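You operate a simulated robot arm through the tools that you are given. There is no shell and no other tool.

The job below is to be done with a simulated robot arm. You get a single attempt, and the scene is never put back.

Task
Run the yellow sieve in the shaker for 10 seconds.
Fine: lid back on and red knob to LOCK; switch off when it has stopped; sieve, knob and dial stay so.

The check looks at the end state, three seconds after you hand in, the way a careful person would. Anything else that was tipped, shoved, dropped, spilled or broken makes it a failure. Lids that push on must go on centred and level and be pressed home; caps that screw on are set level and turned clockwise until they are tight.

Robot
A 6-joint arm with a two-finger parallel gripper, fixed in place. Base frame: the origin is at the foot of the arm, x ahead of it, y to its left, z up; the work surface is at about z = 0. Readings come in m, degrees, newtons and seconds.
With the tool pointing down near the work surface it reaches from about 0.14 to 0.58 m from the base axis. Its first joint turns from -66.0 to 66.0 degrees. Payload 2.1 kg.
Tool frame: the origin (TCP) lies between the finger pads and is the grasp point; the fingertips stand 0.03 m ahead of it; z points along the fingers, y is the line along which they close. Largest opening 0.094 m; finger width 0.028, thickness 0.01; the body of the gripper, 0.05 by 0.096 m, starts 0.055 m behind the TCP.
Orientation is told as [roll, pitch, yaw] about the base's x, y, z axes, in that order, counted from this pose: with the fingers straight down and closing along the base's y, the tool's x points along the base's -x, its y along +y and its z along -z.

Tools
- The arm moves only by the tool apply_moves. Its argument "increments" is one flat list of numbers, 7 for each row, row after row: the shift along the base's x, y, z in m, then the turn, a rotation vector about the base's x, y, z in degrees, then the finger opening in m, from 0 to 0.094. In form: [x, y, z, wx, wy, wz, gripper, x, y, z, wx, wy, wz, gripper, ...]. A call has 1 to 20 rows; each row shifts and turns the commanded pose from where the row before left it. Rows are played at 5 a second. More than 0.05 m and 8.6 degrees between two rows, or a gripper value outside its range, and nothing of the call is played. Where a pose cannot be reached the arm comes as near as it can. A force on the tool above 40 N (or 10 N above the force at the start of the call, whichever is more), or a blocked arm, ends the call early, and 0.2 s more pass. The fingers move at their own pace (about 0.072 m/s each) and stop on an object; they squeeze with about 41 N. The grip force told is the motor's: it shows also when the fingers shut on nothing. Time passes only in rows, and 0.2 s behind the last, so rows that do not move let the fingers close. It gives the time, the measured TCP pose, the force on the tool (base axes), the opening and the grip force at its end, in the units of the frame above (readings bear some noise), with the torque about the TCP (base axes, N m) and any sound that the robot's microphone picked up.
- Cameras (640 x 400 px; columns grow to the right, rows downward): "scene" is fixed at [0.0546, -0.3673, 0.4991]; the picture's right is [0.80, -0.60, 0.00], its down [-0.26, -0.34, -0.90] and it looks along [0.54, 0.72, -0.43] (base axes); focal length 251 px, centre (320, 200). "wrist" rides on the gripper at [0.076, 0.014, -0.103] in the tool frame; the picture's right is [-0.18, 0.98, 0.00], its down [-0.75, -0.14, -0.64] and it looks along [-0.63, -0.12, 0.77] (tool axes); focal length 243 px, centre (320, 200). There is no depth. A picture from a camera that has moved, and an enlarged one, comes with that camera's place and axes in the base frame and with its lens.
- grab_frame(camera): a new picture of that camera. It takes no simulated time.
- close_up(camera, box): a new picture of the part [left, top, right, bottom] of that camera's present view, enlarged. It takes no simulated time.
- finish_job(): hands the job in; it is judged then, once.

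Places have to be worked out from the pictures, the camera data and where the tool is seen. Open the gripper and draw the arm clear of the work before you hand the job in, unless the task says otherwise.

The tools are called after "Call:" as name(argument=value, ...) on one line, values as JSON. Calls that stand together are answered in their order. apply_moves: Moves the arm, as the interface text tells. Its arguments: {"type":"object","properties":{"increments":{"type":"array"}},"required":["increments"]} The other tools are called the same way: grab_frame (camera) takes a picture; close_up (camera, box) takes an enlarged picture of a part of a camera's view; finish_job () hands the job in.

At the start:

```text
clock: 0.0
eef_pos: [0.3098, 0.007, 0.3744]
orientation: [0.0, -0.1, 0.0]
wrist_force: [-0.2, -0.7, -0.2]
ft_torque: [0.04, -0.01, 0.01]
width: 0.0942
finger_force: 0.1
```

scene: 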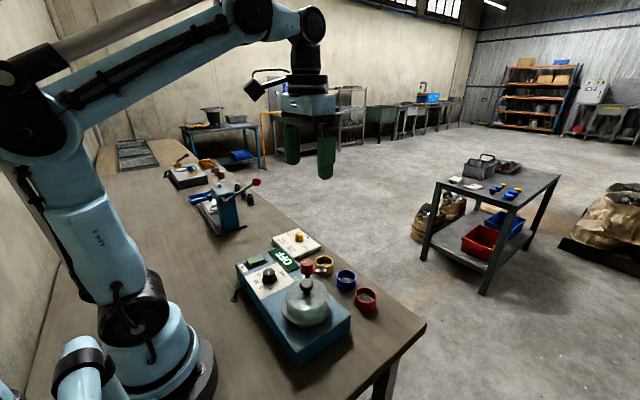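
wrist: 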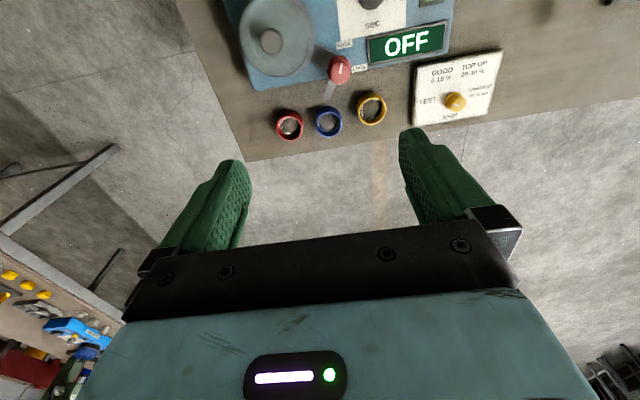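

The pictures show a shaker with a lid, a dial, a red lever knob, an OFF display, and three sieves in red, blue and yellow. I'll enlarge both views to read the labels before I move.

Call:
close_up(camera="scene", box=[220, 220, 400, 370])

Call:
close_up(camera="wrist", box=[210, 0, 530, 160])

Call:
close_up(camera="scene", box=[150, 140, 290, 240])

```text
2.67 times, centred on (310, 295) of scene
camera zoom: at [0.0546, -0.3673, 0.4991], right [0.8, -0.6, 0.0], down [-0.26, -0.34, -0.9], along [0.54, 0.72, -0.43], focal length 668 px, centre (347, -53)
```

zoom: 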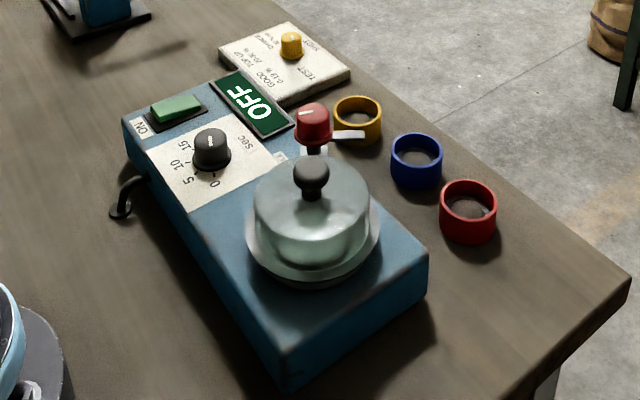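

```text
2.00 times, centred on (370, 80) of wrist
camera zoom: at [0.2331, 0.0197, 0.4764], right [0.18, 0.98, 0.0], down [0.75, -0.14, 0.64], along [0.63, -0.12, -0.77], focal length 485 px, centre (220, 440)
```

zoom: 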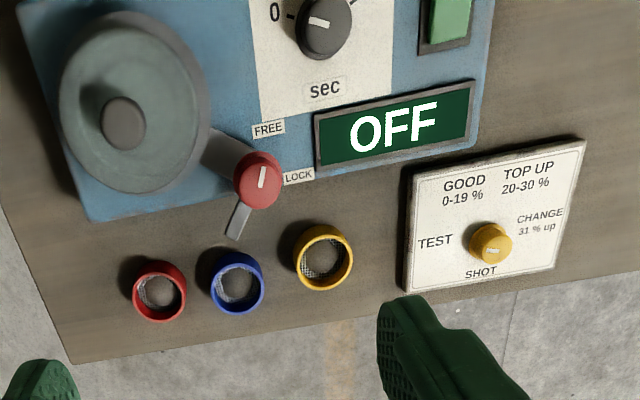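

```text
4.00 times, centred on (220, 190) of scene
camera zoom: at [0.0546, -0.3673, 0.4991], right [0.8, -0.6, 0.0], down [-0.26, -0.34, -0.9], along [0.54, 0.72, -0.43], focal length 1002 px, centre (720, 240)
```

zoom: 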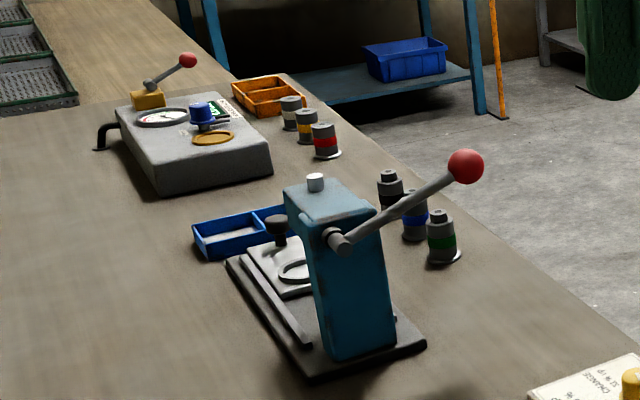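

I put the lid's handle top at about (0.262, -0.046, 0.131), the red knob at about (0.318, 0.035, 0.09) and the yellow sieve at about (0.404, 0.083). Next I pull the arm back and up a little so the wrist camera sees the panel better.

Call:
apply_moves(increments=[-0.03, 0.0, 0, 0, 0, 0, 0.094, -0.03, 0.0, 0, 0, 0, 0, 0.094, -0.03, 0, -0.02, 0, 0, 0, 0.094, -0.02, 0, -0.02, 0, 0, 0, 0.094])

Call:
grab_frame(camera="wrist")

```text
clock: 1.0
eef_pos: [0.2002, 0.006, 0.3363]
orientation: [-0.1, -0.1, 0.0]
wrist_force: [-0.4, 0.4, 0.3]
ft_torque: [0.03, 0.0, 0.02]
width: 0.094
finger_force: 0.1
```

```text
taken
camera wrist: at [0.1229, 0.0192, 0.4377], right [0.18, 0.98, 0.0], down [0.75, -0.14, 0.64], along [0.63, -0.12, -0.77], focal length 243 px, centre (320, 200)
```

wrist: 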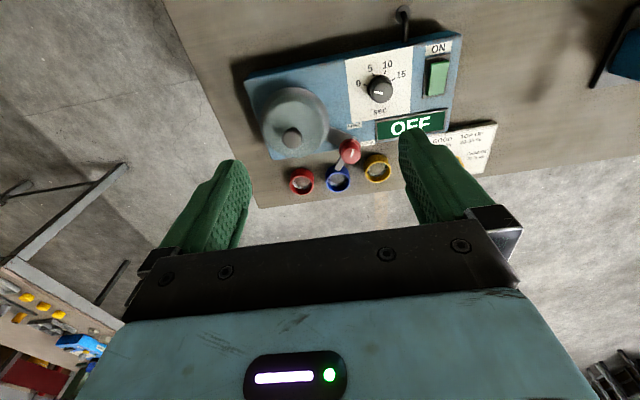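

Call:
close_up(camera="wrist", box=[240, 25, 480, 200])

Call:
close_up(camera="wrist", box=[300, 100, 400, 200])

Call:
close_up(camera="wrist", box=[335, 30, 465, 140])

Call:
close_up(camera="scene", box=[270, 240, 350, 300])

```text
2.29 times, centred on (360, 112) of wrist
camera zoom: at [0.1229, 0.0192, 0.4377], right [0.18, 0.98, 0.0], down [0.75, -0.14, 0.64], along [0.63, -0.12, -0.77], focal length 555 px, centre (229, 400)
```

zoom: 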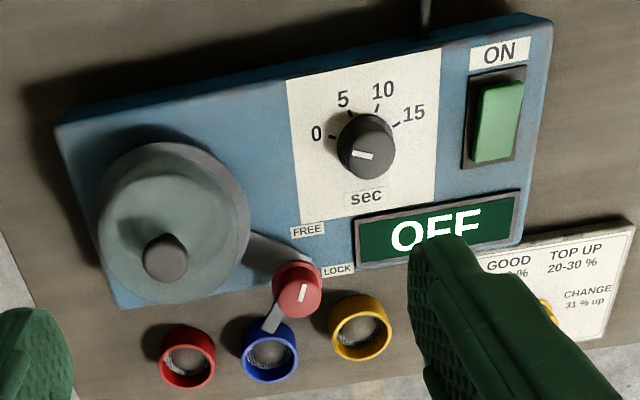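

```text
4.00 times, centred on (350, 150) of wrist
camera zoom: at [0.1229, 0.0192, 0.4377], right [0.18, 0.98, 0.0], down [0.75, -0.14, 0.64], along [0.63, -0.12, -0.77], focal length 970 px, centre (200, 400)
```

zoom: 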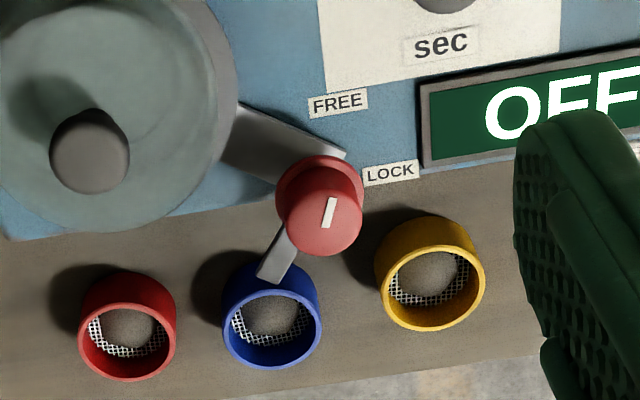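

```text
3.64 times, centred on (400, 85) of wrist
camera zoom: at [0.1229, 0.0192, 0.4377], right [0.18, 0.98, 0.0], down [0.75, -0.14, 0.64], along [0.63, -0.12, -0.77], focal length 882 px, centre (29, 618)
```

zoom: 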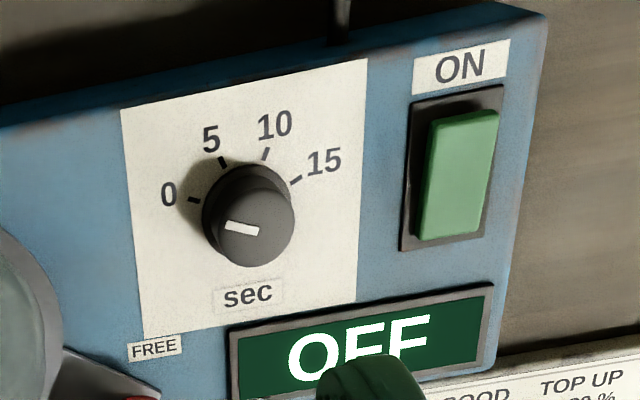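

```text
6.67 times, centred on (310, 270) of scene
camera zoom: at [0.0546, -0.3673, 0.4991], right [0.8, -0.6, 0.0], down [-0.26, -0.34, -0.9], along [0.54, 0.72, -0.43], focal length 1671 px, centre (387, -267)
```

zoom: 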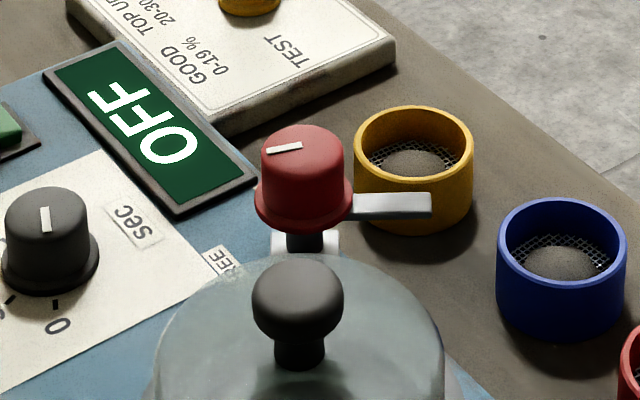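

The shaker box is lined up with the base axes. It spans x 0.19–0.325 and y -0.106–0.19, with its panel at z≈0.057, and the red knob's mark points at FREE. I move above the lid handle to check alignment before gripping it.

Call:
apply_moves(increments=[0.016, -0.013, -0.02, 0, 0, 0, 0.094, 0.016, -0.013, -0.03, 0, 0, 0, 0.094, 0.015, -0.013, -0.03, 0, 0, 0, 0.094, 0.015, -0.0125, -0.04, 0, 0, 0, 0.07, 0, 0, 0, 0, 0, 0, 0.07])

Call:
grab_frame(camera="wrist")

Call:
close_up(camera="scene", box=[220, 200, 400, 350])

```text
clock: 2.2
eef_pos: [0.2626, -0.046, 0.2124]
orientation: [0.0, -0.1, 0.0]
wrist_force: [0.1, 0.0, 0.2]
ft_torque: [0.01, -0.03, -0.01]
width: 0.0701
finger_force: 0.1
```

```text
taken
camera wrist: at [0.1845, -0.0326, 0.3142], right [0.18, 0.98, 0.0], down [0.75, -0.14, 0.64], along [0.63, -0.12, -0.77], focal length 243 px, centre (320, 200)
```

wrist: 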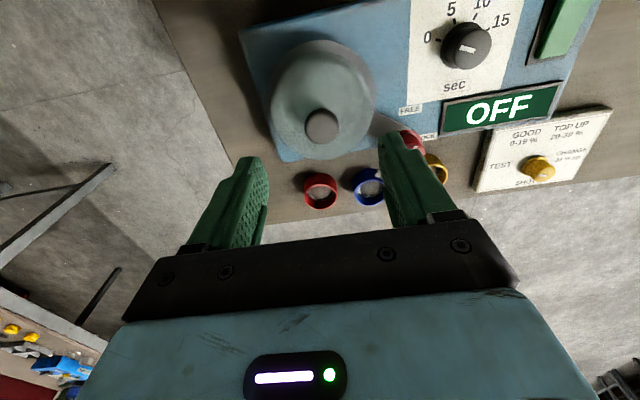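

```text
2.67 times, centred on (310, 275) of scene
camera zoom: at [0.0546, -0.3673, 0.4991], right [0.8, -0.6, 0.0], down [-0.26, -0.34, -0.9], along [0.54, 0.72, -0.43], focal length 668 px, centre (347, 0)
```

zoom: 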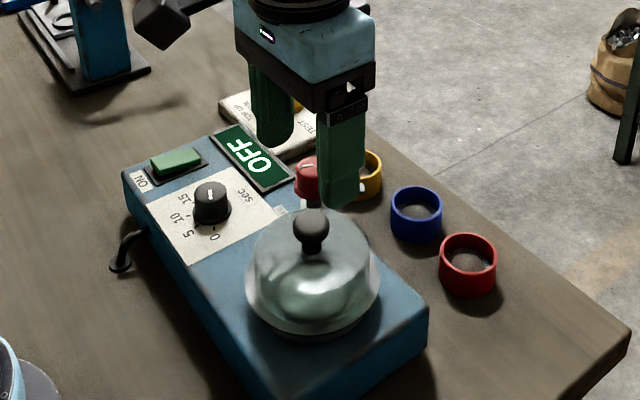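

The handle is between the fingers, at about (0.261, -0.046). Its ball spans z≈0.113–0.142 and the top of the dome is at about 0.10. I go down to TCP z≈0.14 and close.

Call:
apply_moves(increments=[-0.001, 0, -0.03, 0, 0, 0, 0.07, 0, 0, -0.03, 0, 0, 0, 0.07, 0, 0, -0.012, 0, 0, 0, 0.07, 0, 0, 0, 0, 0, 0, 0.045, 0, 0, 0, 0, 0, 0, 0.03, 0, 0, 0, 0, 0, 0, 0.0, 0, 0, 0, 0, 0, 0, 0.0, 0, 0, 0, 0, 0, 0, 0.0])

Call:
close_up(camera="scene", box=[240, 220, 400, 350])

Call:
grab_frame(camera="wrist")

```text
clock: 4.0
eef_pos: [0.2614, -0.0446, 0.1433]
orientation: [0.1, -0.1, 0.1]
wrist_force: [0.2, 0.4, 0.3]
ft_torque: [0.01, 0.0, -0.01]
width: 0.0264
finger_force: 40.9
heard: snap
```

```text
3.08 times, centred on (320, 285) of scene
camera zoom: at [0.0546, -0.3673, 0.4991], right [0.8, -0.6, 0.0], down [-0.26, -0.34, -0.9], along [0.54, 0.72, -0.43], focal length 771 px, centre (320, -62)
```

zoom: 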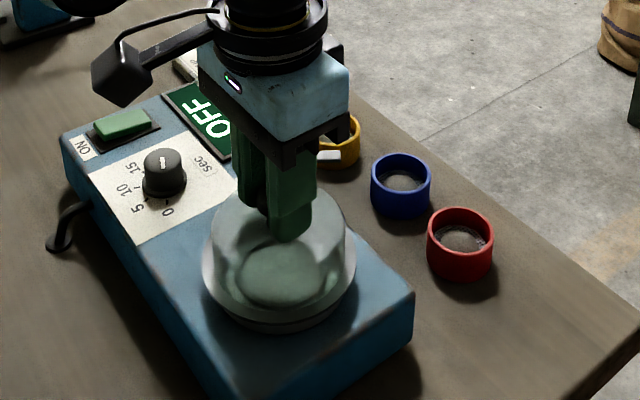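

```text
taken
camera wrist: at [0.1852, -0.0303, 0.2442], right [0.18, 0.98, 0.0], down [0.75, -0.14, 0.64], along [0.63, -0.12, -0.77], focal length 243 px, centre (320, 200)
```

wrist: 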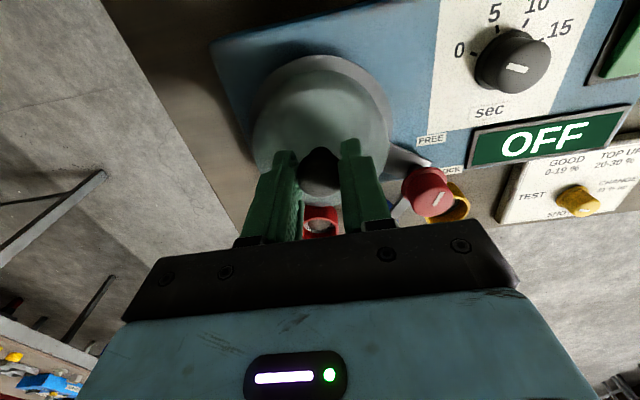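

The handle is held at 0.026 m width, and the snap I heard may be the lid letting go of its seat. I lift straight up slowly.

Call:
apply_moves(increments=[0, 0, 0.01, 0, 0, 0, 0.0, 0, 0, 0.015, 0, 0, 0, 0.0, 0, 0, 0.025, 0, 0, 0, 0.0, 0, 0, 0.04, 0, 0, 0, 0.0, 0, 0, 0.04, 0, 0, 0, 0])

Call:
close_up(camera="scene", box=[220, 180, 400, 350])

Call:
grab_frame(camera="wrist")

```text
clock: 5.2
eef_pos: [0.2585, -0.0452, 0.2726]
orientation: [0.0, -0.1, 0.0]
wrist_force: [0.3, -0.2, -1.2]
ft_torque: [-0.01, -0.04, -0.02]
width: 0.0266
finger_force: 41.4
```

```text
2.35 times, centred on (310, 265) of scene
camera zoom: at [0.0546, -0.3673, 0.4991], right [0.8, -0.6, 0.0], down [-0.26, -0.34, -0.9], along [0.54, 0.72, -0.43], focal length 590 px, centre (344, 47)
```

zoom: 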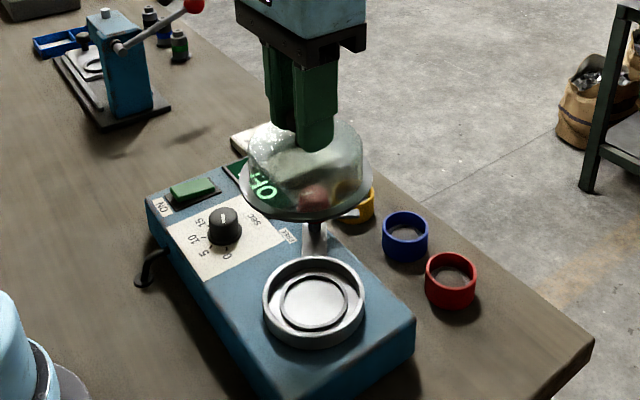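

```text
taken
camera wrist: at [0.1818, -0.0315, 0.3738], right [0.18, 0.98, 0.0], down [0.75, -0.14, 0.64], along [0.63, -0.12, -0.77], focal length 243 px, centre (320, 200)
```

wrist: 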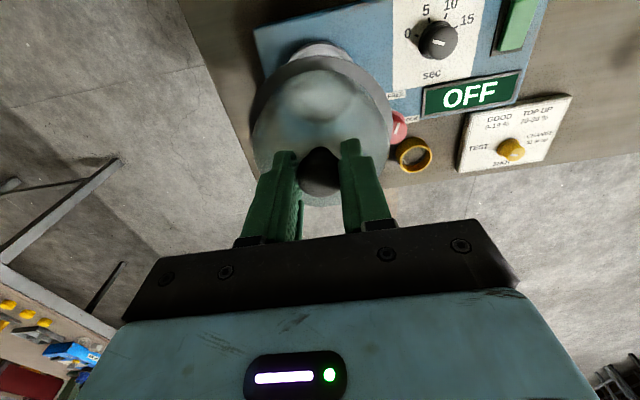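

The lid is off, and the dish underneath has a central ring seat for the sieve. I carry the lid, high, to the free table area near (0.25, 0.28).

Call:
apply_moves(increments=[0, 0.04, 0, 0, 0, 0, 0, 0, 0.04, 0, 0, 0, 0, 0, 0, 0.04, 0, 0, 0, 0, 0, 0, 0.04, 0, 0, 0, 0, 0, 0, 0.04, 0, 0, 0, 0, 0, 0, 0.04, 0, 0, 0, 0, 0, 0, 0.04, 0, 0, 0, 0, 0, -0.01, 0.04, 0, 0, 0, 0, 0, 0, 0, 0, 0, 0, 0, 0])

Call:
grab_frame(camera="wrist")

Call:
grab_frame(camera="scene")

```text
clock: 7.2
eef_pos: [0.253, 0.2718, 0.2729]
orientation: [0.1, -0.2, 0.0]
wrist_force: [-0.1, 0.4, -1.6]
ft_torque: [-0.03, 0.0, 0.05]
width: 0.0265
finger_force: 40.1
```

```text
taken
camera wrist: at [0.1752, 0.2856, 0.375], right [0.18, 0.98, 0.0], down [0.75, -0.14, 0.64], along [0.63, -0.12, -0.77], focal length 243 px, centre (320, 200)
```

wrist: 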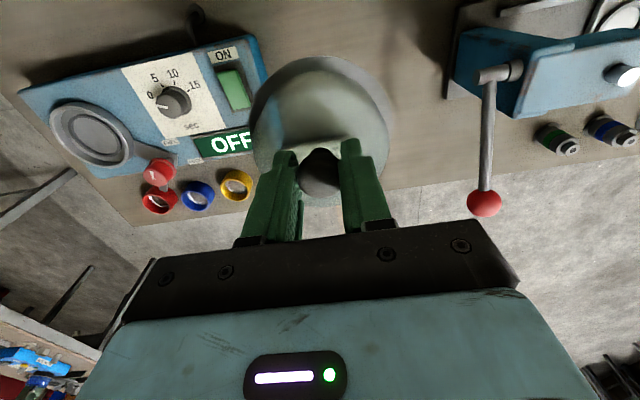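

```text
taken
```

scene: 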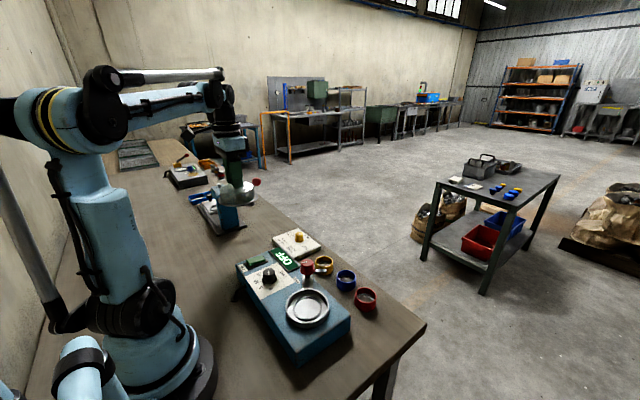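

The spot below is clear: the press handle ball is at y≈0.42 and the shaker ends at y≈0.19. I lower the lid toward the table.

Call:
apply_moves(increments=[0, 0, -0.04, 0, 0, 0, 0, 0, 0, -0.04, 0, 0, 0, 0, 0, 0, -0.04, 0, 0, 0, 0, 0, 0, -0.04, 0, 0, 0, 0, 0, 0, -0.015, 0, 0, 0, 0, 0, 0, -0.005, 0, 0, 0, 0])

Call:
close_up(camera="scene", box=[190, 150, 310, 250])

```text
clock: 8.6
eef_pos: [0.2494, 0.2728, 0.0936]
orientation: [-0.1, -0.1, 0.0]
wrist_force: [0.3, 0.2, -2.1]
ft_torque: [-0.01, 0.02, -0.02]
width: 0.0265
finger_force: 40.8
```

```text
4.00 times, centred on (250, 200) of scene
camera zoom: at [0.0546, -0.3673, 0.4991], right [0.8, -0.6, 0.0], down [-0.26, -0.34, -0.9], along [0.54, 0.72, -0.43], focal length 1002 px, centre (600, 200)
```

zoom: 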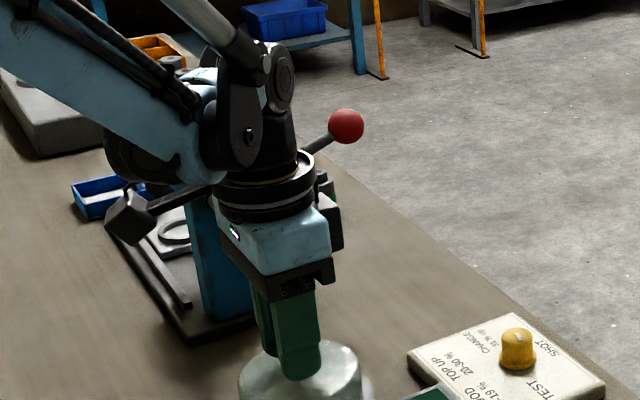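

There is no contact yet at TCP z = 0.094. I keep lowering in small steps.

Call:
apply_moves(increments=[0, 0, -0.004, 0, 0, 0, 0, 0, 0, -0.004, 0, 0, 0, 0, 0, 0, -0.003, 0, 0, 0, 0, 0, 0, -0.003, 0, 0, 0, 0])

Call:
close_up(camera="scene", box=[220, 200, 320, 280])

Call:
grab_frame(camera="wrist")

```text
clock: 9.6
eef_pos: [0.2503, 0.274, 0.0779]
orientation: [0.1, -0.2, 0.0]
wrist_force: [-0.6, -0.2, -2.1]
ft_torque: [-0.02, 0.02, -0.02]
width: 0.0266
finger_force: 41.3
```

```text
5.00 times, centred on (270, 240) of scene
camera zoom: at [0.0546, -0.3673, 0.4991], right [0.8, -0.6, 0.0], down [-0.26, -0.34, -0.9], along [0.54, 0.72, -0.43], focal length 1253 px, centre (570, 0)
```

zoom: 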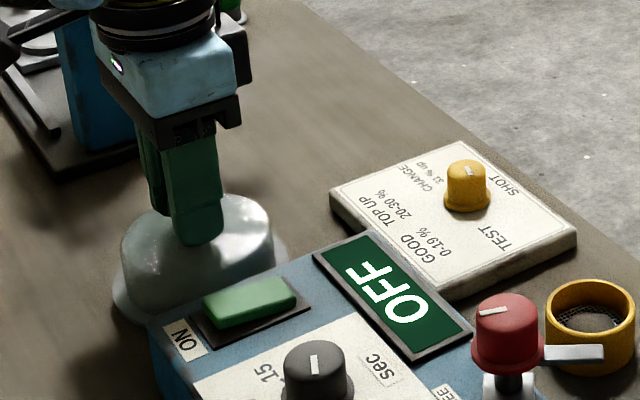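

```text
taken
camera wrist: at [0.1731, 0.2874, 0.18], right [0.18, 0.98, 0.0], down [0.75, -0.14, 0.64], along [0.63, -0.12, -0.77], focal length 243 px, centre (320, 200)
```

wrist: 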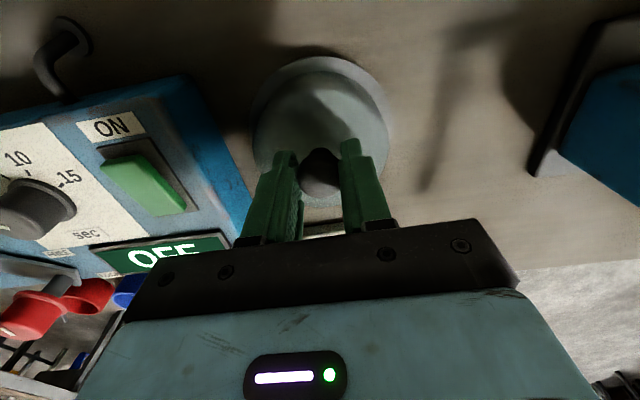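

Still no contact and the lid sits clear of everything around it. I continue in 2–3 mm steps.

Call:
apply_moves(increments=[0, 0, -0.003, 0, 0, 0, 0, 0, 0, -0.003, 0, 0, 0, 0, 0, 0, -0.002, 0, 0, 0, 0, 0, 0, 0, 0, 0, 0, 0])

```text
clock: 10.6
eef_pos: [0.2497, 0.276, 0.0697]
orientation: [0.0, -0.1, 0.0]
wrist_force: [-0.6, 0.0, -1.7]
ft_torque: [0.0, 0.02, 0.0]
width: 0.0263
finger_force: 41.4
```

Call:
apply_moves(increments=[0, 0, -0.002, 0, 0, 0, 0, 0, 0, -0.002, 0, 0, 0, 0, 0, 0, -0.002, 0, 0, 0, 0, 0, 0, 0, 0, 0, 0, 0])

Call:
close_up(camera="scene", box=[225, 225, 295, 275])

```text
clock: 11.1
eef_pos: [0.2507, 0.2753, 0.0701]
orientation: [-0.1, -0.1, 0.0]
wrist_force: [-0.5, 0.3, 7.7]
ft_torque: [0.08, -0.12, -0.06]
width: 0.0265
finger_force: 41.0
stopped in row 2: the force on the tool passed its limit at 47 N (the readings are from after the stop); the commanded pose is now the measured one
```

```text
8.00 times, centred on (260, 250) of scene
camera zoom: at [0.0546, -0.3673, 0.4991], right [0.8, -0.6, 0.0], down [-0.26, -0.34, -0.9], along [0.54, 0.72, -0.43], focal length 2005 px, centre (800, -200)
```

zoom: 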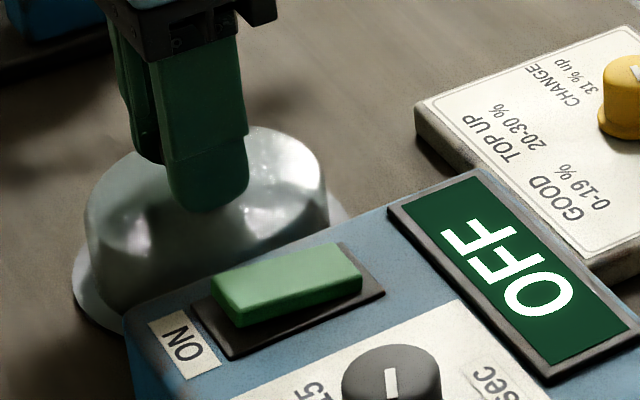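

The lid is resting on the table, with contact at TCP z≈0.070. I release it and rise.

Call:
apply_moves(increments=[0, 0, 0, 0, 0, 0, 0.04, 0, 0, 0, 0, 0, 0, 0.07, 0, 0, 0, 0, 0, 0, 0.07, 0, 0, 0.03, 0, 0, 0, 0.07, 0, 0, 0.04, 0, 0, 0, 0.07, 0, 0, 0.04, 0, 0, 0, 0.07])

Call:
grab_frame(camera="wrist")

Call:
close_up(camera="scene", box=[200, 190, 400, 350])

```text
clock: 12.5
eef_pos: [0.252, 0.2766, 0.1805]
orientation: [-0.1, -0.2, 0.0]
wrist_force: [-1.0, 0.2, 0.2]
ft_torque: [-0.01, 0.02, 0.01]
width: 0.0698
finger_force: 0.1
```

```text
taken
camera wrist: at [0.1735, 0.29, 0.2818], right [0.18, 0.98, 0.0], down [0.75, -0.14, 0.64], along [0.63, -0.12, -0.77], focal length 243 px, centre (320, 200)
```

wrist: 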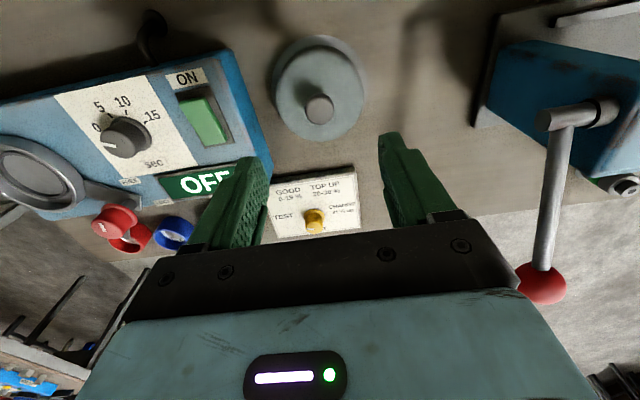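

```text
2.50 times, centred on (300, 270) of scene
camera zoom: at [0.0546, -0.3673, 0.4991], right [0.8, -0.6, 0.0], down [-0.26, -0.34, -0.9], along [0.54, 0.72, -0.43], focal length 626 px, centre (370, 25)
```

zoom: 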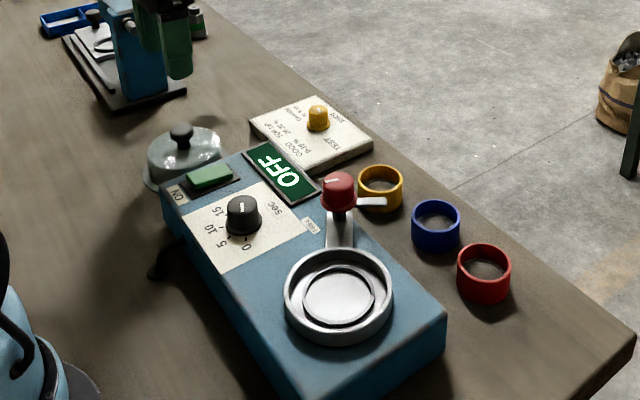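

The lid stands level at about (0.250, 0.274). Now I rise and go over the yellow sieve near (0.40, 0.083), with the fingers at 0.07 so they clear the blue sieve and the test card.

Call:
apply_moves(increments=[0, 0, 0.04, 0, 0, 0, 0.07, 0.02, -0.03, 0, 0, 0, 0, 0.07, 0.03, -0.035, 0, 0, 0, 0, 0.07, 0.03, -0.035, 0, 0, 0, 0, 0.07, 0.03, -0.035, 0, 0, 0, 0, 0.07, 0.02, -0.035, 0, 0, 0, 0, 0.07, 0.02, -0.0235, -0.02, 0, 0, 0, 0.07, 0, 0, -0.03, 0, 0, 0, 0.07, 0, 0, 0, 0, 0, 0, 0.07])

Call:
grab_frame(camera="wrist")

Call:
close_up(camera="scene", box=[270, 220, 390, 320])

```text
clock: 14.5
eef_pos: [0.4012, 0.0826, 0.1682]
orientation: [-0.2, -0.1, 0.0]
wrist_force: [0.7, 0.6, 0.1]
ft_torque: [0.0, -0.01, 0.0]
width: 0.07
finger_force: 0.0
```

```text
taken
camera wrist: at [0.3251, 0.0958, 0.2695], right [0.18, 0.98, 0.0], down [0.75, -0.14, 0.64], along [0.63, -0.12, -0.77], focal length 243 px, centre (320, 200)
```

wrist: 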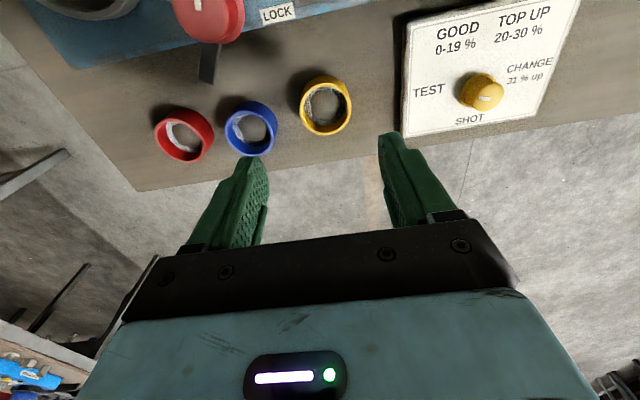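

```text
4.00 times, centred on (330, 270) of scene
camera zoom: at [0.0546, -0.3673, 0.4991], right [0.8, -0.6, 0.0], down [-0.26, -0.34, -0.9], along [0.54, 0.72, -0.43], focal length 1002 px, centre (280, -80)
```

zoom: 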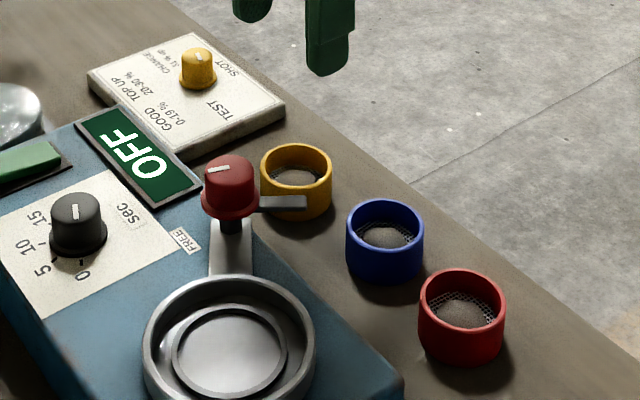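

Call:
close_up(camera="wrist", box=[150, 0, 410, 170])

```text
2.35 times, centred on (280, 85) of wrist
camera zoom: at [0.3251, 0.0958, 0.2695], right [0.18, 0.98, 0.0], down [0.75, -0.14, 0.64], along [0.63, -0.12, -0.77], focal length 571 px, centre (414, 471)
```

zoom: 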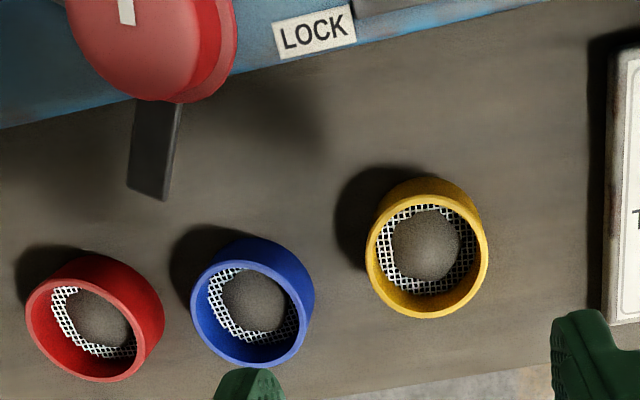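

The yellow sieve's rim centre is at (0.4075, 0.085), with the rim at z≈0.030 and a diameter of 0.051. It seems to hold material, so I'll keep it level. I go down so the tips grip the upper half of its wall.

Call:
apply_moves(increments=[0.006, 0.0024, -0.03, 0, 0, 0, 0.07, 0, 0, -0.04, 0, 0, 0, 0.07, 0, 0, -0.03, 0, 0, 0, 0.07, 0, 0, 0, 0, 0, 0, 0.07])

Call:
grab_frame(camera="wrist")

Call:
close_up(camera="scene", box=[270, 220, 390, 320])

```text
clock: 15.5
eef_pos: [0.4068, 0.0864, 0.0696]
orientation: [0.0, -0.1, 0.1]
wrist_force: [0.0, 0.6, 0.0]
ft_torque: [0.02, 0.01, 0.03]
width: 0.07
finger_force: 0.1
```

```text
taken
camera wrist: at [0.3308, 0.0996, 0.1707], right [0.18, 0.98, 0.0], down [0.75, -0.14, 0.64], along [0.63, -0.12, -0.77], focal length 243 px, centre (320, 200)
```

wrist: 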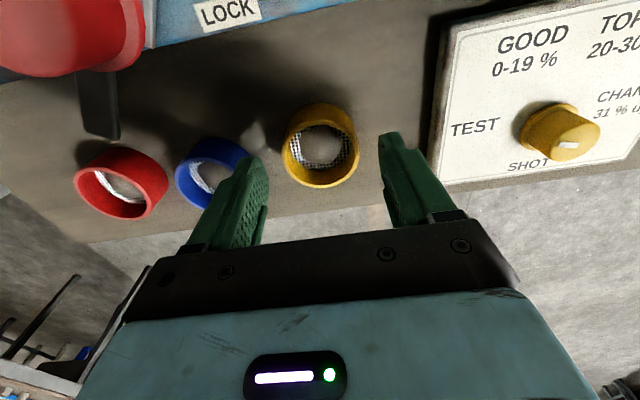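

```text
4.00 times, centred on (330, 270) of scene
camera zoom: at [0.0546, -0.3673, 0.4991], right [0.8, -0.6, 0.0], down [-0.26, -0.34, -0.9], along [0.54, 0.72, -0.43], focal length 1002 px, centre (280, -80)
```

zoom: 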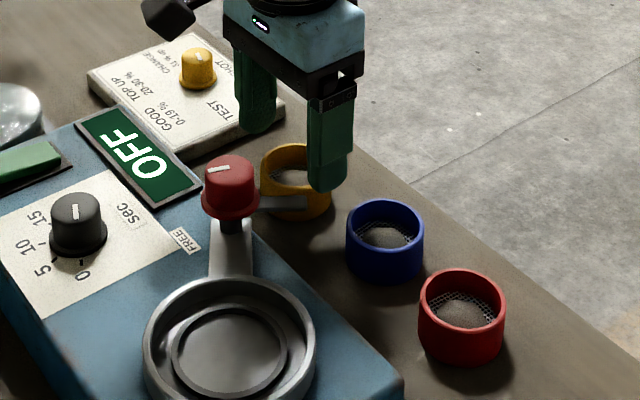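

The fingers straddle the yellow sieve with clearance on both sides. I go down the last 2.5 cm and close.

Call:
apply_moves(increments=[0.001, -0.001, -0.013, 0, 0, 0, 0.07, 0, 0, -0.012, 0, 0, 0, 0.07, 0, 0, 0, 0, 0, 0, 0.07, 0, 0, 0, 0, 0, 0, 0.056, 0, 0, 0, 0, 0, 0, 0.046, 0, 0, 0, 0, 0, 0, 0.04, 0, 0, 0, 0, 0, 0, 0.04])

Call:
grab_frame(camera="wrist")

Call:
close_up(camera="scene", box=[270, 220, 390, 320])

```text
clock: 17.1
eef_pos: [0.4085, 0.0859, 0.0438]
orientation: [-0.1, -0.2, 0.1]
wrist_force: [-0.2, -0.7, 0.5]
ft_torque: [-0.04, 0.0, -0.01]
width: 0.0507
finger_force: 41.4
```

```text
taken
camera wrist: at [0.3317, 0.0981, 0.1455], right [0.18, 0.98, 0.0], down [0.75, -0.14, 0.64], along [0.63, -0.12, -0.77], focal length 243 px, centre (320, 200)
```

wrist: 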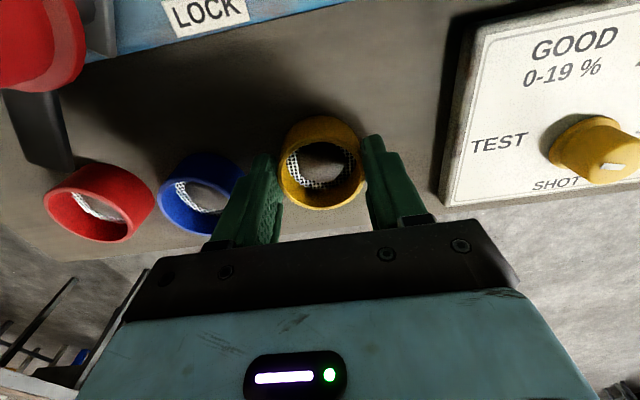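

```text
4.00 times, centred on (330, 270) of scene
camera zoom: at [0.0546, -0.3673, 0.4991], right [0.8, -0.6, 0.0], down [-0.26, -0.34, -0.9], along [0.54, 0.72, -0.43], focal length 1002 px, centre (280, -80)
```

zoom: 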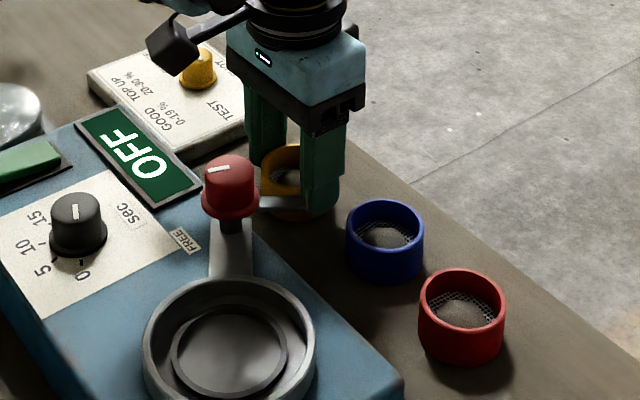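

The sieve is held at 0.051 m. I lift it straight up, carry it level, and stop just short of the dish so the wrist camera can look at the seat.

Call:
apply_moves(increments=[0, 0, 0.01, 0, 0, 0, 0.04, 0, 0, 0.03, 0, 0, 0, 0.04, 0, 0, 0.04, 0, 0, 0, 0.04, 0, 0, 0.04, 0, 0, 0, 0.04, 0, 0, 0.03, 0, 0, 0, 0.04, -0.03, -0.02, 0, 0, 0, 0, 0.04, -0.03, -0.02, 0, 0, 0, 0, 0.04, -0.03, -0.02, 0, 0, 0, 0, 0.04, -0.03, -0.02, 0, 0, 0, 0, 0.04, -0.03, -0.02, 0, 0, 0, 0, 0.04, -0.03, -0.02, 0, 0, 0, 0, 0.04, -0.02, -0.01, 0, 0, 0, 0, 0.04, 0, 0, 0, 0, 0, 0, 0.04])

Call:
grab_frame(camera="wrist")

Call:
close_up(camera="scene", box=[250, 200, 390, 340])

```text
clock: 19.9
eef_pos: [0.207, -0.0447, 0.1954]
orientation: [-0.1, -0.1, 0.0]
wrist_force: [0.1, -0.3, -1.3]
ft_torque: [-0.01, 0.01, 0.01]
width: 0.0507
finger_force: 41.6
```

```text
taken
camera wrist: at [0.1295, -0.0323, 0.297], right [0.18, 0.98, 0.0], down [0.75, -0.14, 0.64], along [0.63, -0.12, -0.77], focal length 243 px, centre (320, 200)
```

wrist: 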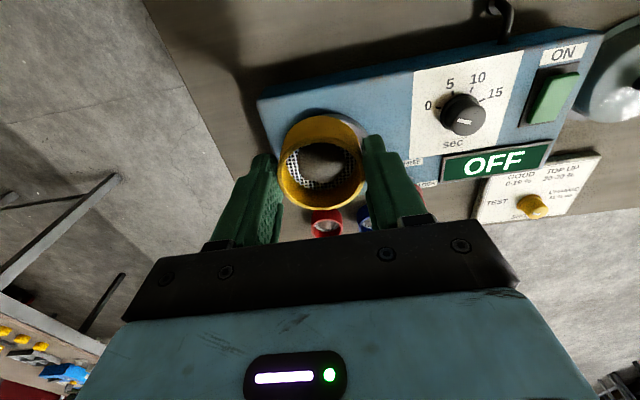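

```text
2.86 times, centred on (320, 270) of scene
camera zoom: at [0.0546, -0.3673, 0.4991], right [0.8, -0.6, 0.0], down [-0.26, -0.34, -0.9], along [0.54, 0.72, -0.43], focal length 716 px, centre (320, 0)
```

zoom: 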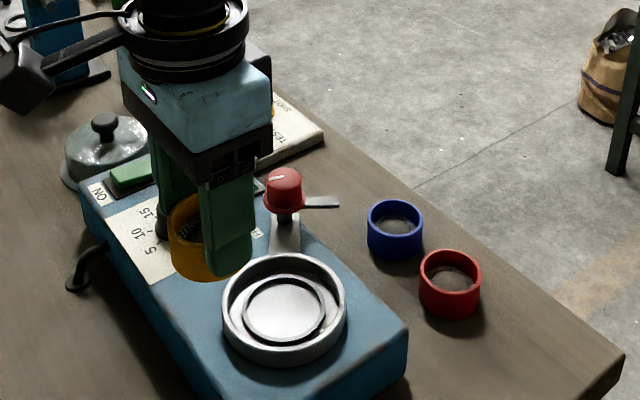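

Call:
close_up(camera="scene", box=[290, 270, 350, 330])

Call:
close_up(camera="wrist", box=[230, 80, 430, 240])

```text
6.67 times, centred on (320, 300) of scene
camera zoom: at [0.0546, -0.3673, 0.4991], right [0.8, -0.6, 0.0], down [-0.26, -0.34, -0.9], along [0.54, 0.72, -0.43], focal length 1671 px, centre (320, -467)
```

zoom: 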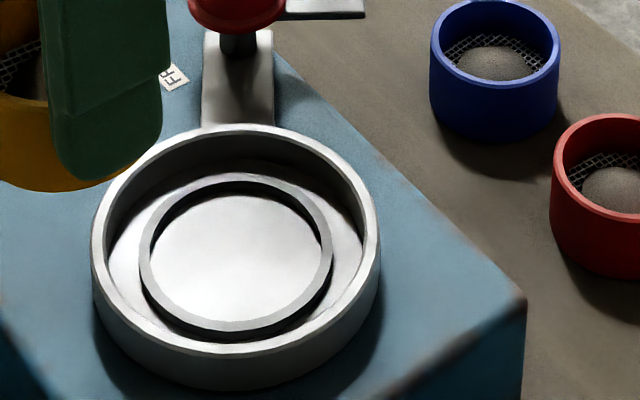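

```text
2.50 times, centred on (330, 160) of wrist
camera zoom: at [0.1295, -0.0323, 0.297], right [0.18, 0.98, 0.0], down [0.75, -0.14, 0.64], along [0.63, -0.12, -0.77], focal length 606 px, centre (295, 300)
```

zoom: 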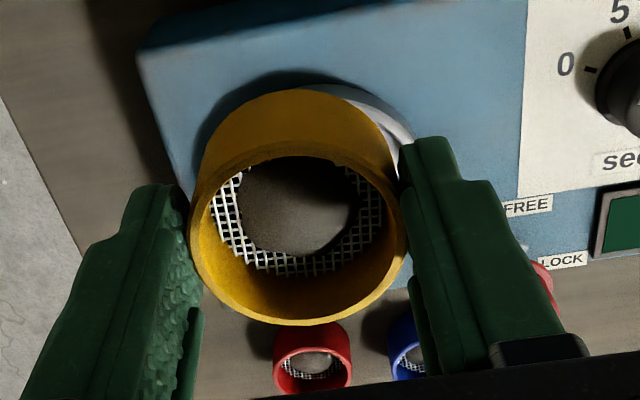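

The seat is a thin raised ring about 0.054 m across inside, so the sieve needs to be centred within about 1.5 mm. I shift sideways to give the wrist camera a clear, calibrated look at the dish.

Call:
apply_moves(increments=[0, 0.035, 0, 0, 0, 0, 0.04, 0, 0.035, 0, 0, 0, 0, 0.04, 0, 0.03, 0, 0, 0, 0, 0.04, 0, 0, 0, 0, 0, 0, 0.04])

Call:
grab_frame(camera="wrist")

```text
clock: 20.9
eef_pos: [0.209, 0.053, 0.195]
orientation: [-0.2, -0.1, 0.1]
wrist_force: [-0.3, -0.3, -1.3]
ft_torque: [-0.01, -0.02, 0.0]
width: 0.0509
finger_force: 41.1
```

```text
taken
camera wrist: at [0.1316, 0.0665, 0.2968], right [0.18, 0.98, 0.0], down [0.75, -0.14, 0.64], along [0.63, -0.12, -0.77], focal length 243 px, centre (320, 200)
```

wrist: 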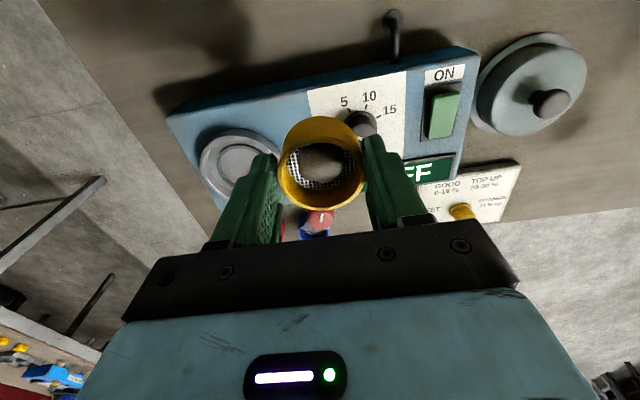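

Call:
apply_moves(increments=[0, 0.035, 0, 0, 0, 0, 0.04, 0, 0.015, 0, 0, 0, 0, 0.04, 0, 0, 0, 0, 0, 0, 0.04, 0, 0, 0, 0, 0, 0, 0.04])

Call:
close_up(camera="wrist", box=[90, 80, 250, 220])

```text
clock: 21.9
eef_pos: [0.209, 0.1032, 0.1953]
orientation: [0.0, -0.1, -0.2]
wrist_force: [-0.1, -0.3, -1.9]
ft_torque: [-0.02, 0.01, 0.0]
width: 0.0509
finger_force: 41.0
```

```text
2.86 times, centred on (170, 150) of wrist
camera zoom: at [0.1314, 0.1162, 0.2972], right [0.18, 0.98, 0.0], down [0.75, -0.14, 0.64], along [0.63, -0.12, -0.77], focal length 693 px, centre (749, 343)
```

zoom: 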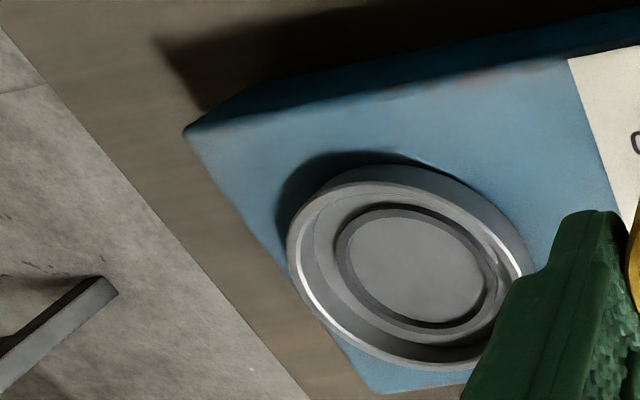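

Triangulating both views puts the seat ring centre at (0.2623, -0.0455), with its top at z≈0.061. The sieve is centred in the fingers to within a millimetre, so I move it over the seat and hover.

Call:
apply_moves(increments=[0.01, -0.035, 0, 0, 0, 0, 0.04, 0.01, -0.035, 0, 0, 0, 0, 0.04, 0.01, -0.035, 0, 0, 0, 0, 0.04, 0.01, -0.03, 0, 0, 0, 0, 0.04, 0.0133, -0.0135, 0, 0, 0, 0, 0.04, 0, 0, -0.03, 0, 0, 0, 0.04, 0, 0, -0.03, 0, 0, 0, 0.04, 0, 0, 0, 0, 0, 0, 0.04])

Call:
close_up(camera="scene", box=[280, 240, 360, 330])

Call:
close_up(camera="wrist", box=[230, 40, 430, 240])

```text
clock: 23.7
eef_pos: [0.2623, -0.0445, 0.1356]
orientation: [0.0, -0.2, 0.0]
wrist_force: [0.3, 0.2, -1.5]
ft_torque: [0.03, 0.02, 0.0]
width: 0.0506
finger_force: 40.6
```

```text
4.44 times, centred on (320, 285) of scene
camera zoom: at [0.0546, -0.3673, 0.4991], right [0.8, -0.6, 0.0], down [-0.26, -0.34, -0.9], along [0.54, 0.72, -0.43], focal length 1114 px, centre (320, -178)
```

zoom: 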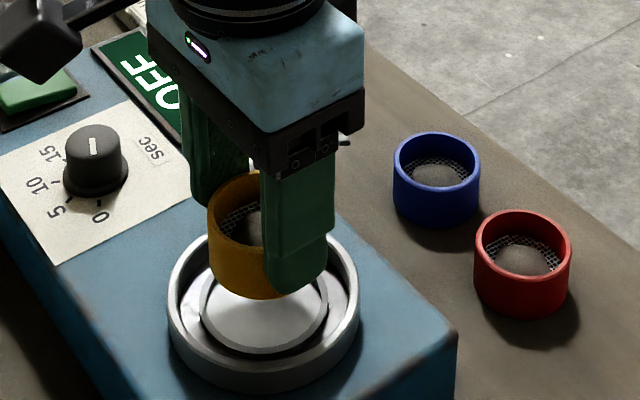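

```text
2.00 times, centred on (330, 140) of wrist
camera zoom: at [0.1856, -0.0314, 0.2366], right [0.18, 0.98, 0.0], down [0.75, -0.14, 0.64], along [0.63, -0.12, -0.77], focal length 485 px, centre (300, 320)
```

zoom: 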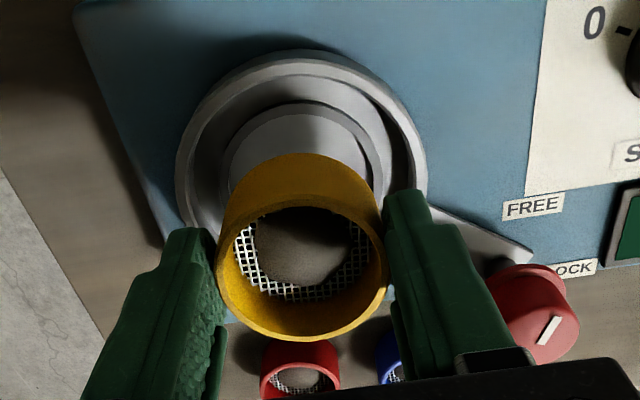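

Call:
close_up(camera="scene", box=[290, 270, 350, 330])

Call:
close_up(camera="wrist", box=[260, 60, 400, 200])

```text
6.67 times, centred on (320, 300) of scene
camera zoom: at [0.0546, -0.3673, 0.4991], right [0.8, -0.6, 0.0], down [-0.26, -0.34, -0.9], along [0.54, 0.72, -0.43], focal length 1671 px, centre (320, -467)
```

zoom: 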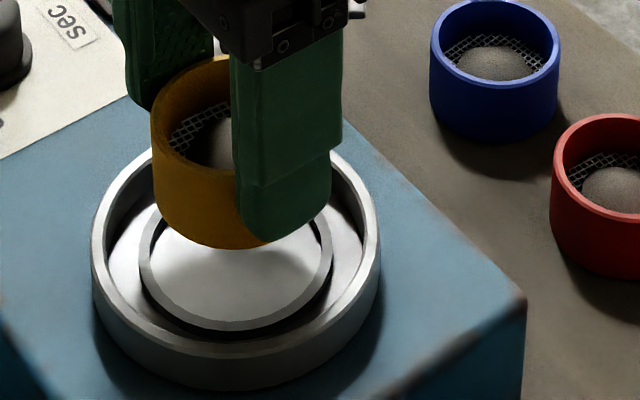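

```text
2.86 times, centred on (330, 130) of wrist
camera zoom: at [0.1856, -0.0314, 0.2366], right [0.18, 0.98, 0.0], down [0.75, -0.14, 0.64], along [0.63, -0.12, -0.77], focal length 693 px, centre (291, 400)
```

zoom: 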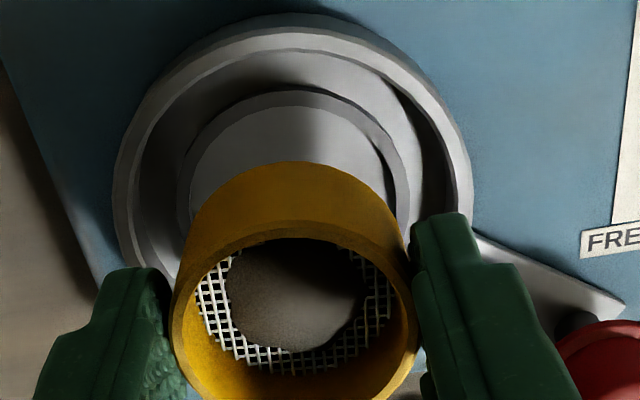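

The side-to-side measurements in both cameras agree that sieve and seat are aligned to within about 0.5 mm. I lower to just above the ring and look again.

Call:
apply_moves(increments=[0, 0, -0.01, 0, 0, 0, 0.04, 0, 0, -0.01, 0, 0, 0, 0.04, 0, 0, -0.006, 0, 0, 0, 0.04, 0, 0, 0, 0, 0, 0, 0.04])

Call:
close_up(camera="scene", box=[290, 270, 350, 330])

Call:
close_up(camera="wrist", box=[250, 80, 400, 230])

```text
clock: 24.7
eef_pos: [0.2605, -0.0453, 0.109]
orientation: [-0.2, -0.1, 0.0]
wrist_force: [0.3, -0.5, -0.4]
ft_torque: [0.02, 0.0, -0.02]
width: 0.0508
finger_force: 41.1
```

```text
6.67 times, centred on (320, 300) of scene
camera zoom: at [0.0546, -0.3673, 0.4991], right [0.8, -0.6, 0.0], down [-0.26, -0.34, -0.9], along [0.54, 0.72, -0.43], focal length 1671 px, centre (320, -467)
```

zoom: 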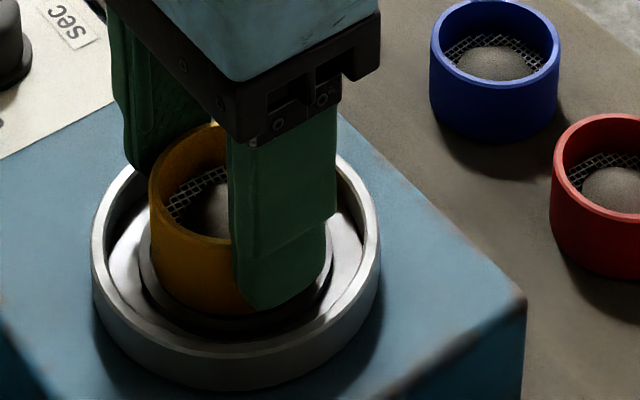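

```text
2.67 times, centred on (325, 155) of wrist
camera zoom: at [0.1833, -0.0318, 0.2107], right [0.18, 0.98, 0.0], down [0.75, -0.14, 0.64], along [0.63, -0.12, -0.77], focal length 647 px, centre (307, 320)
```

zoom: 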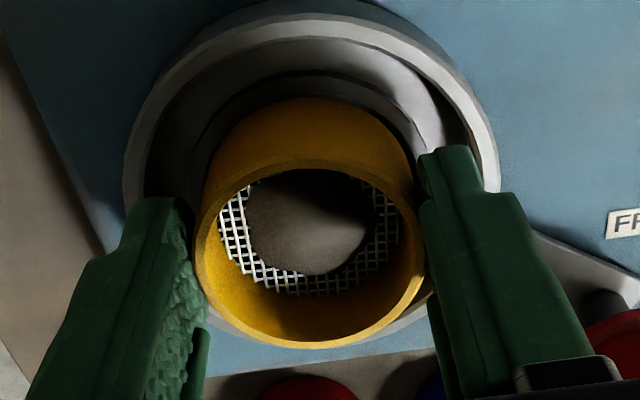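

The arm drifted about 1.8 mm in -x: the reading says x = 0.2605, and the scene view shows the sieve left of ring centre by the same amount. I correct that and look again.

Call:
apply_moves(increments=[0.0018, 0, 0, 0, 0, 0, 0.04, 0, 0, 0, 0, 0, 0, 0.04])

Call:
close_up(camera="scene", box=[290, 270, 350, 330])

Call:
close_up(camera="wrist", box=[250, 80, 400, 230])

```text
clock: 25.3
eef_pos: [0.2609, -0.0448, 0.1079]
orientation: [-0.1, -0.1, 0.0]
wrist_force: [0.7, -0.4, -0.9]
ft_torque: [0.0, 0.01, 0.01]
width: 0.0508
finger_force: 41.5
```

```text
6.67 times, centred on (320, 300) of scene
camera zoom: at [0.0546, -0.3673, 0.4991], right [0.8, -0.6, 0.0], down [-0.26, -0.34, -0.9], along [0.54, 0.72, -0.43], focal length 1671 px, centre (320, -467)
```

zoom: 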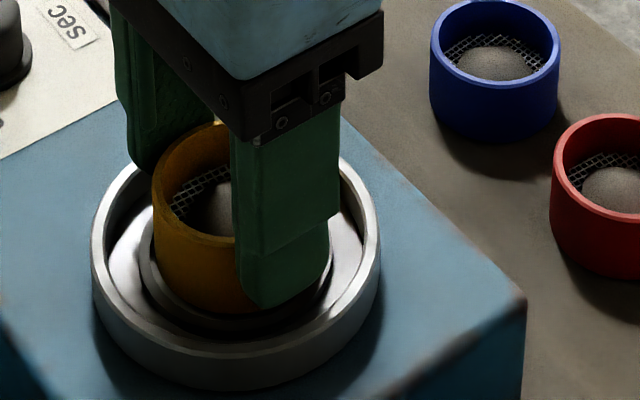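

```text
2.67 times, centred on (325, 155) of wrist
camera zoom: at [0.1845, -0.0318, 0.2105], right [0.18, 0.98, 0.0], down [0.75, -0.14, 0.64], along [0.63, -0.12, -0.77], focal length 647 px, centre (307, 320)
```

zoom: 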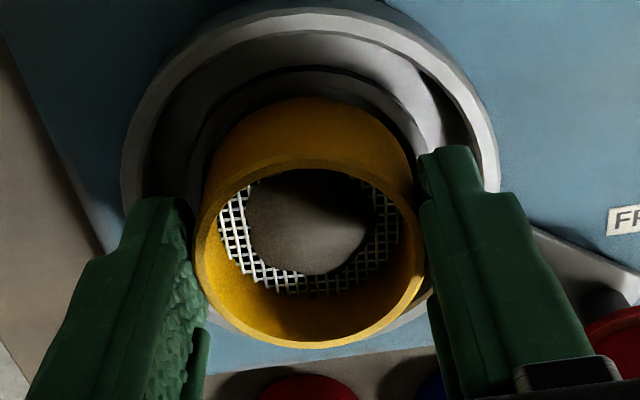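

The offset is now within about 0.6 mm in both views. I lower in 1.5 mm steps onto the seat.

Call:
apply_moves(increments=[0.0003, 0, -0.0015, 0, 0, 0, 0.04, 0, 0, -0.0015, 0, 0, 0, 0.04, 0, 0, -0.0015, 0, 0, 0, 0.04, 0, 0, 0, 0, 0, 0, 0.04])

Call:
close_up(camera="scene", box=[290, 270, 350, 330])

```text
clock: 26.3
eef_pos: [0.2617, -0.0444, 0.1047]
orientation: [-0.1, 0.1, 0.0]
wrist_force: [-14.2, 0.5, 35.2]
ft_torque: [0.07, 0.13, 0.02]
width: 0.0509
finger_force: 40.9
```

```text
6.67 times, centred on (320, 300) of scene
camera zoom: at [0.0545, -0.3673, 0.4992], right [0.8, -0.6, 0.0], down [-0.26, -0.34, -0.9], along [0.54, 0.72, -0.43], focal length 1671 px, centre (320, -467)
```

zoom: 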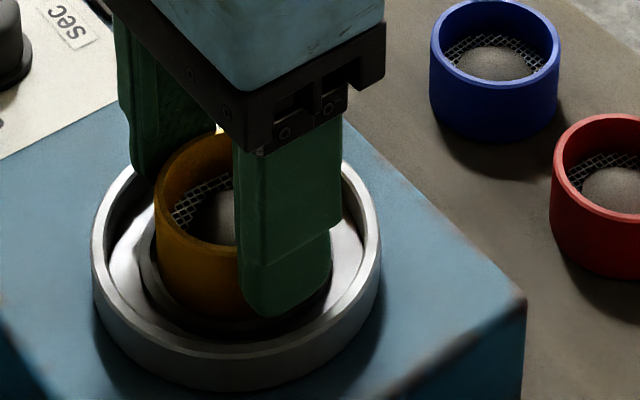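

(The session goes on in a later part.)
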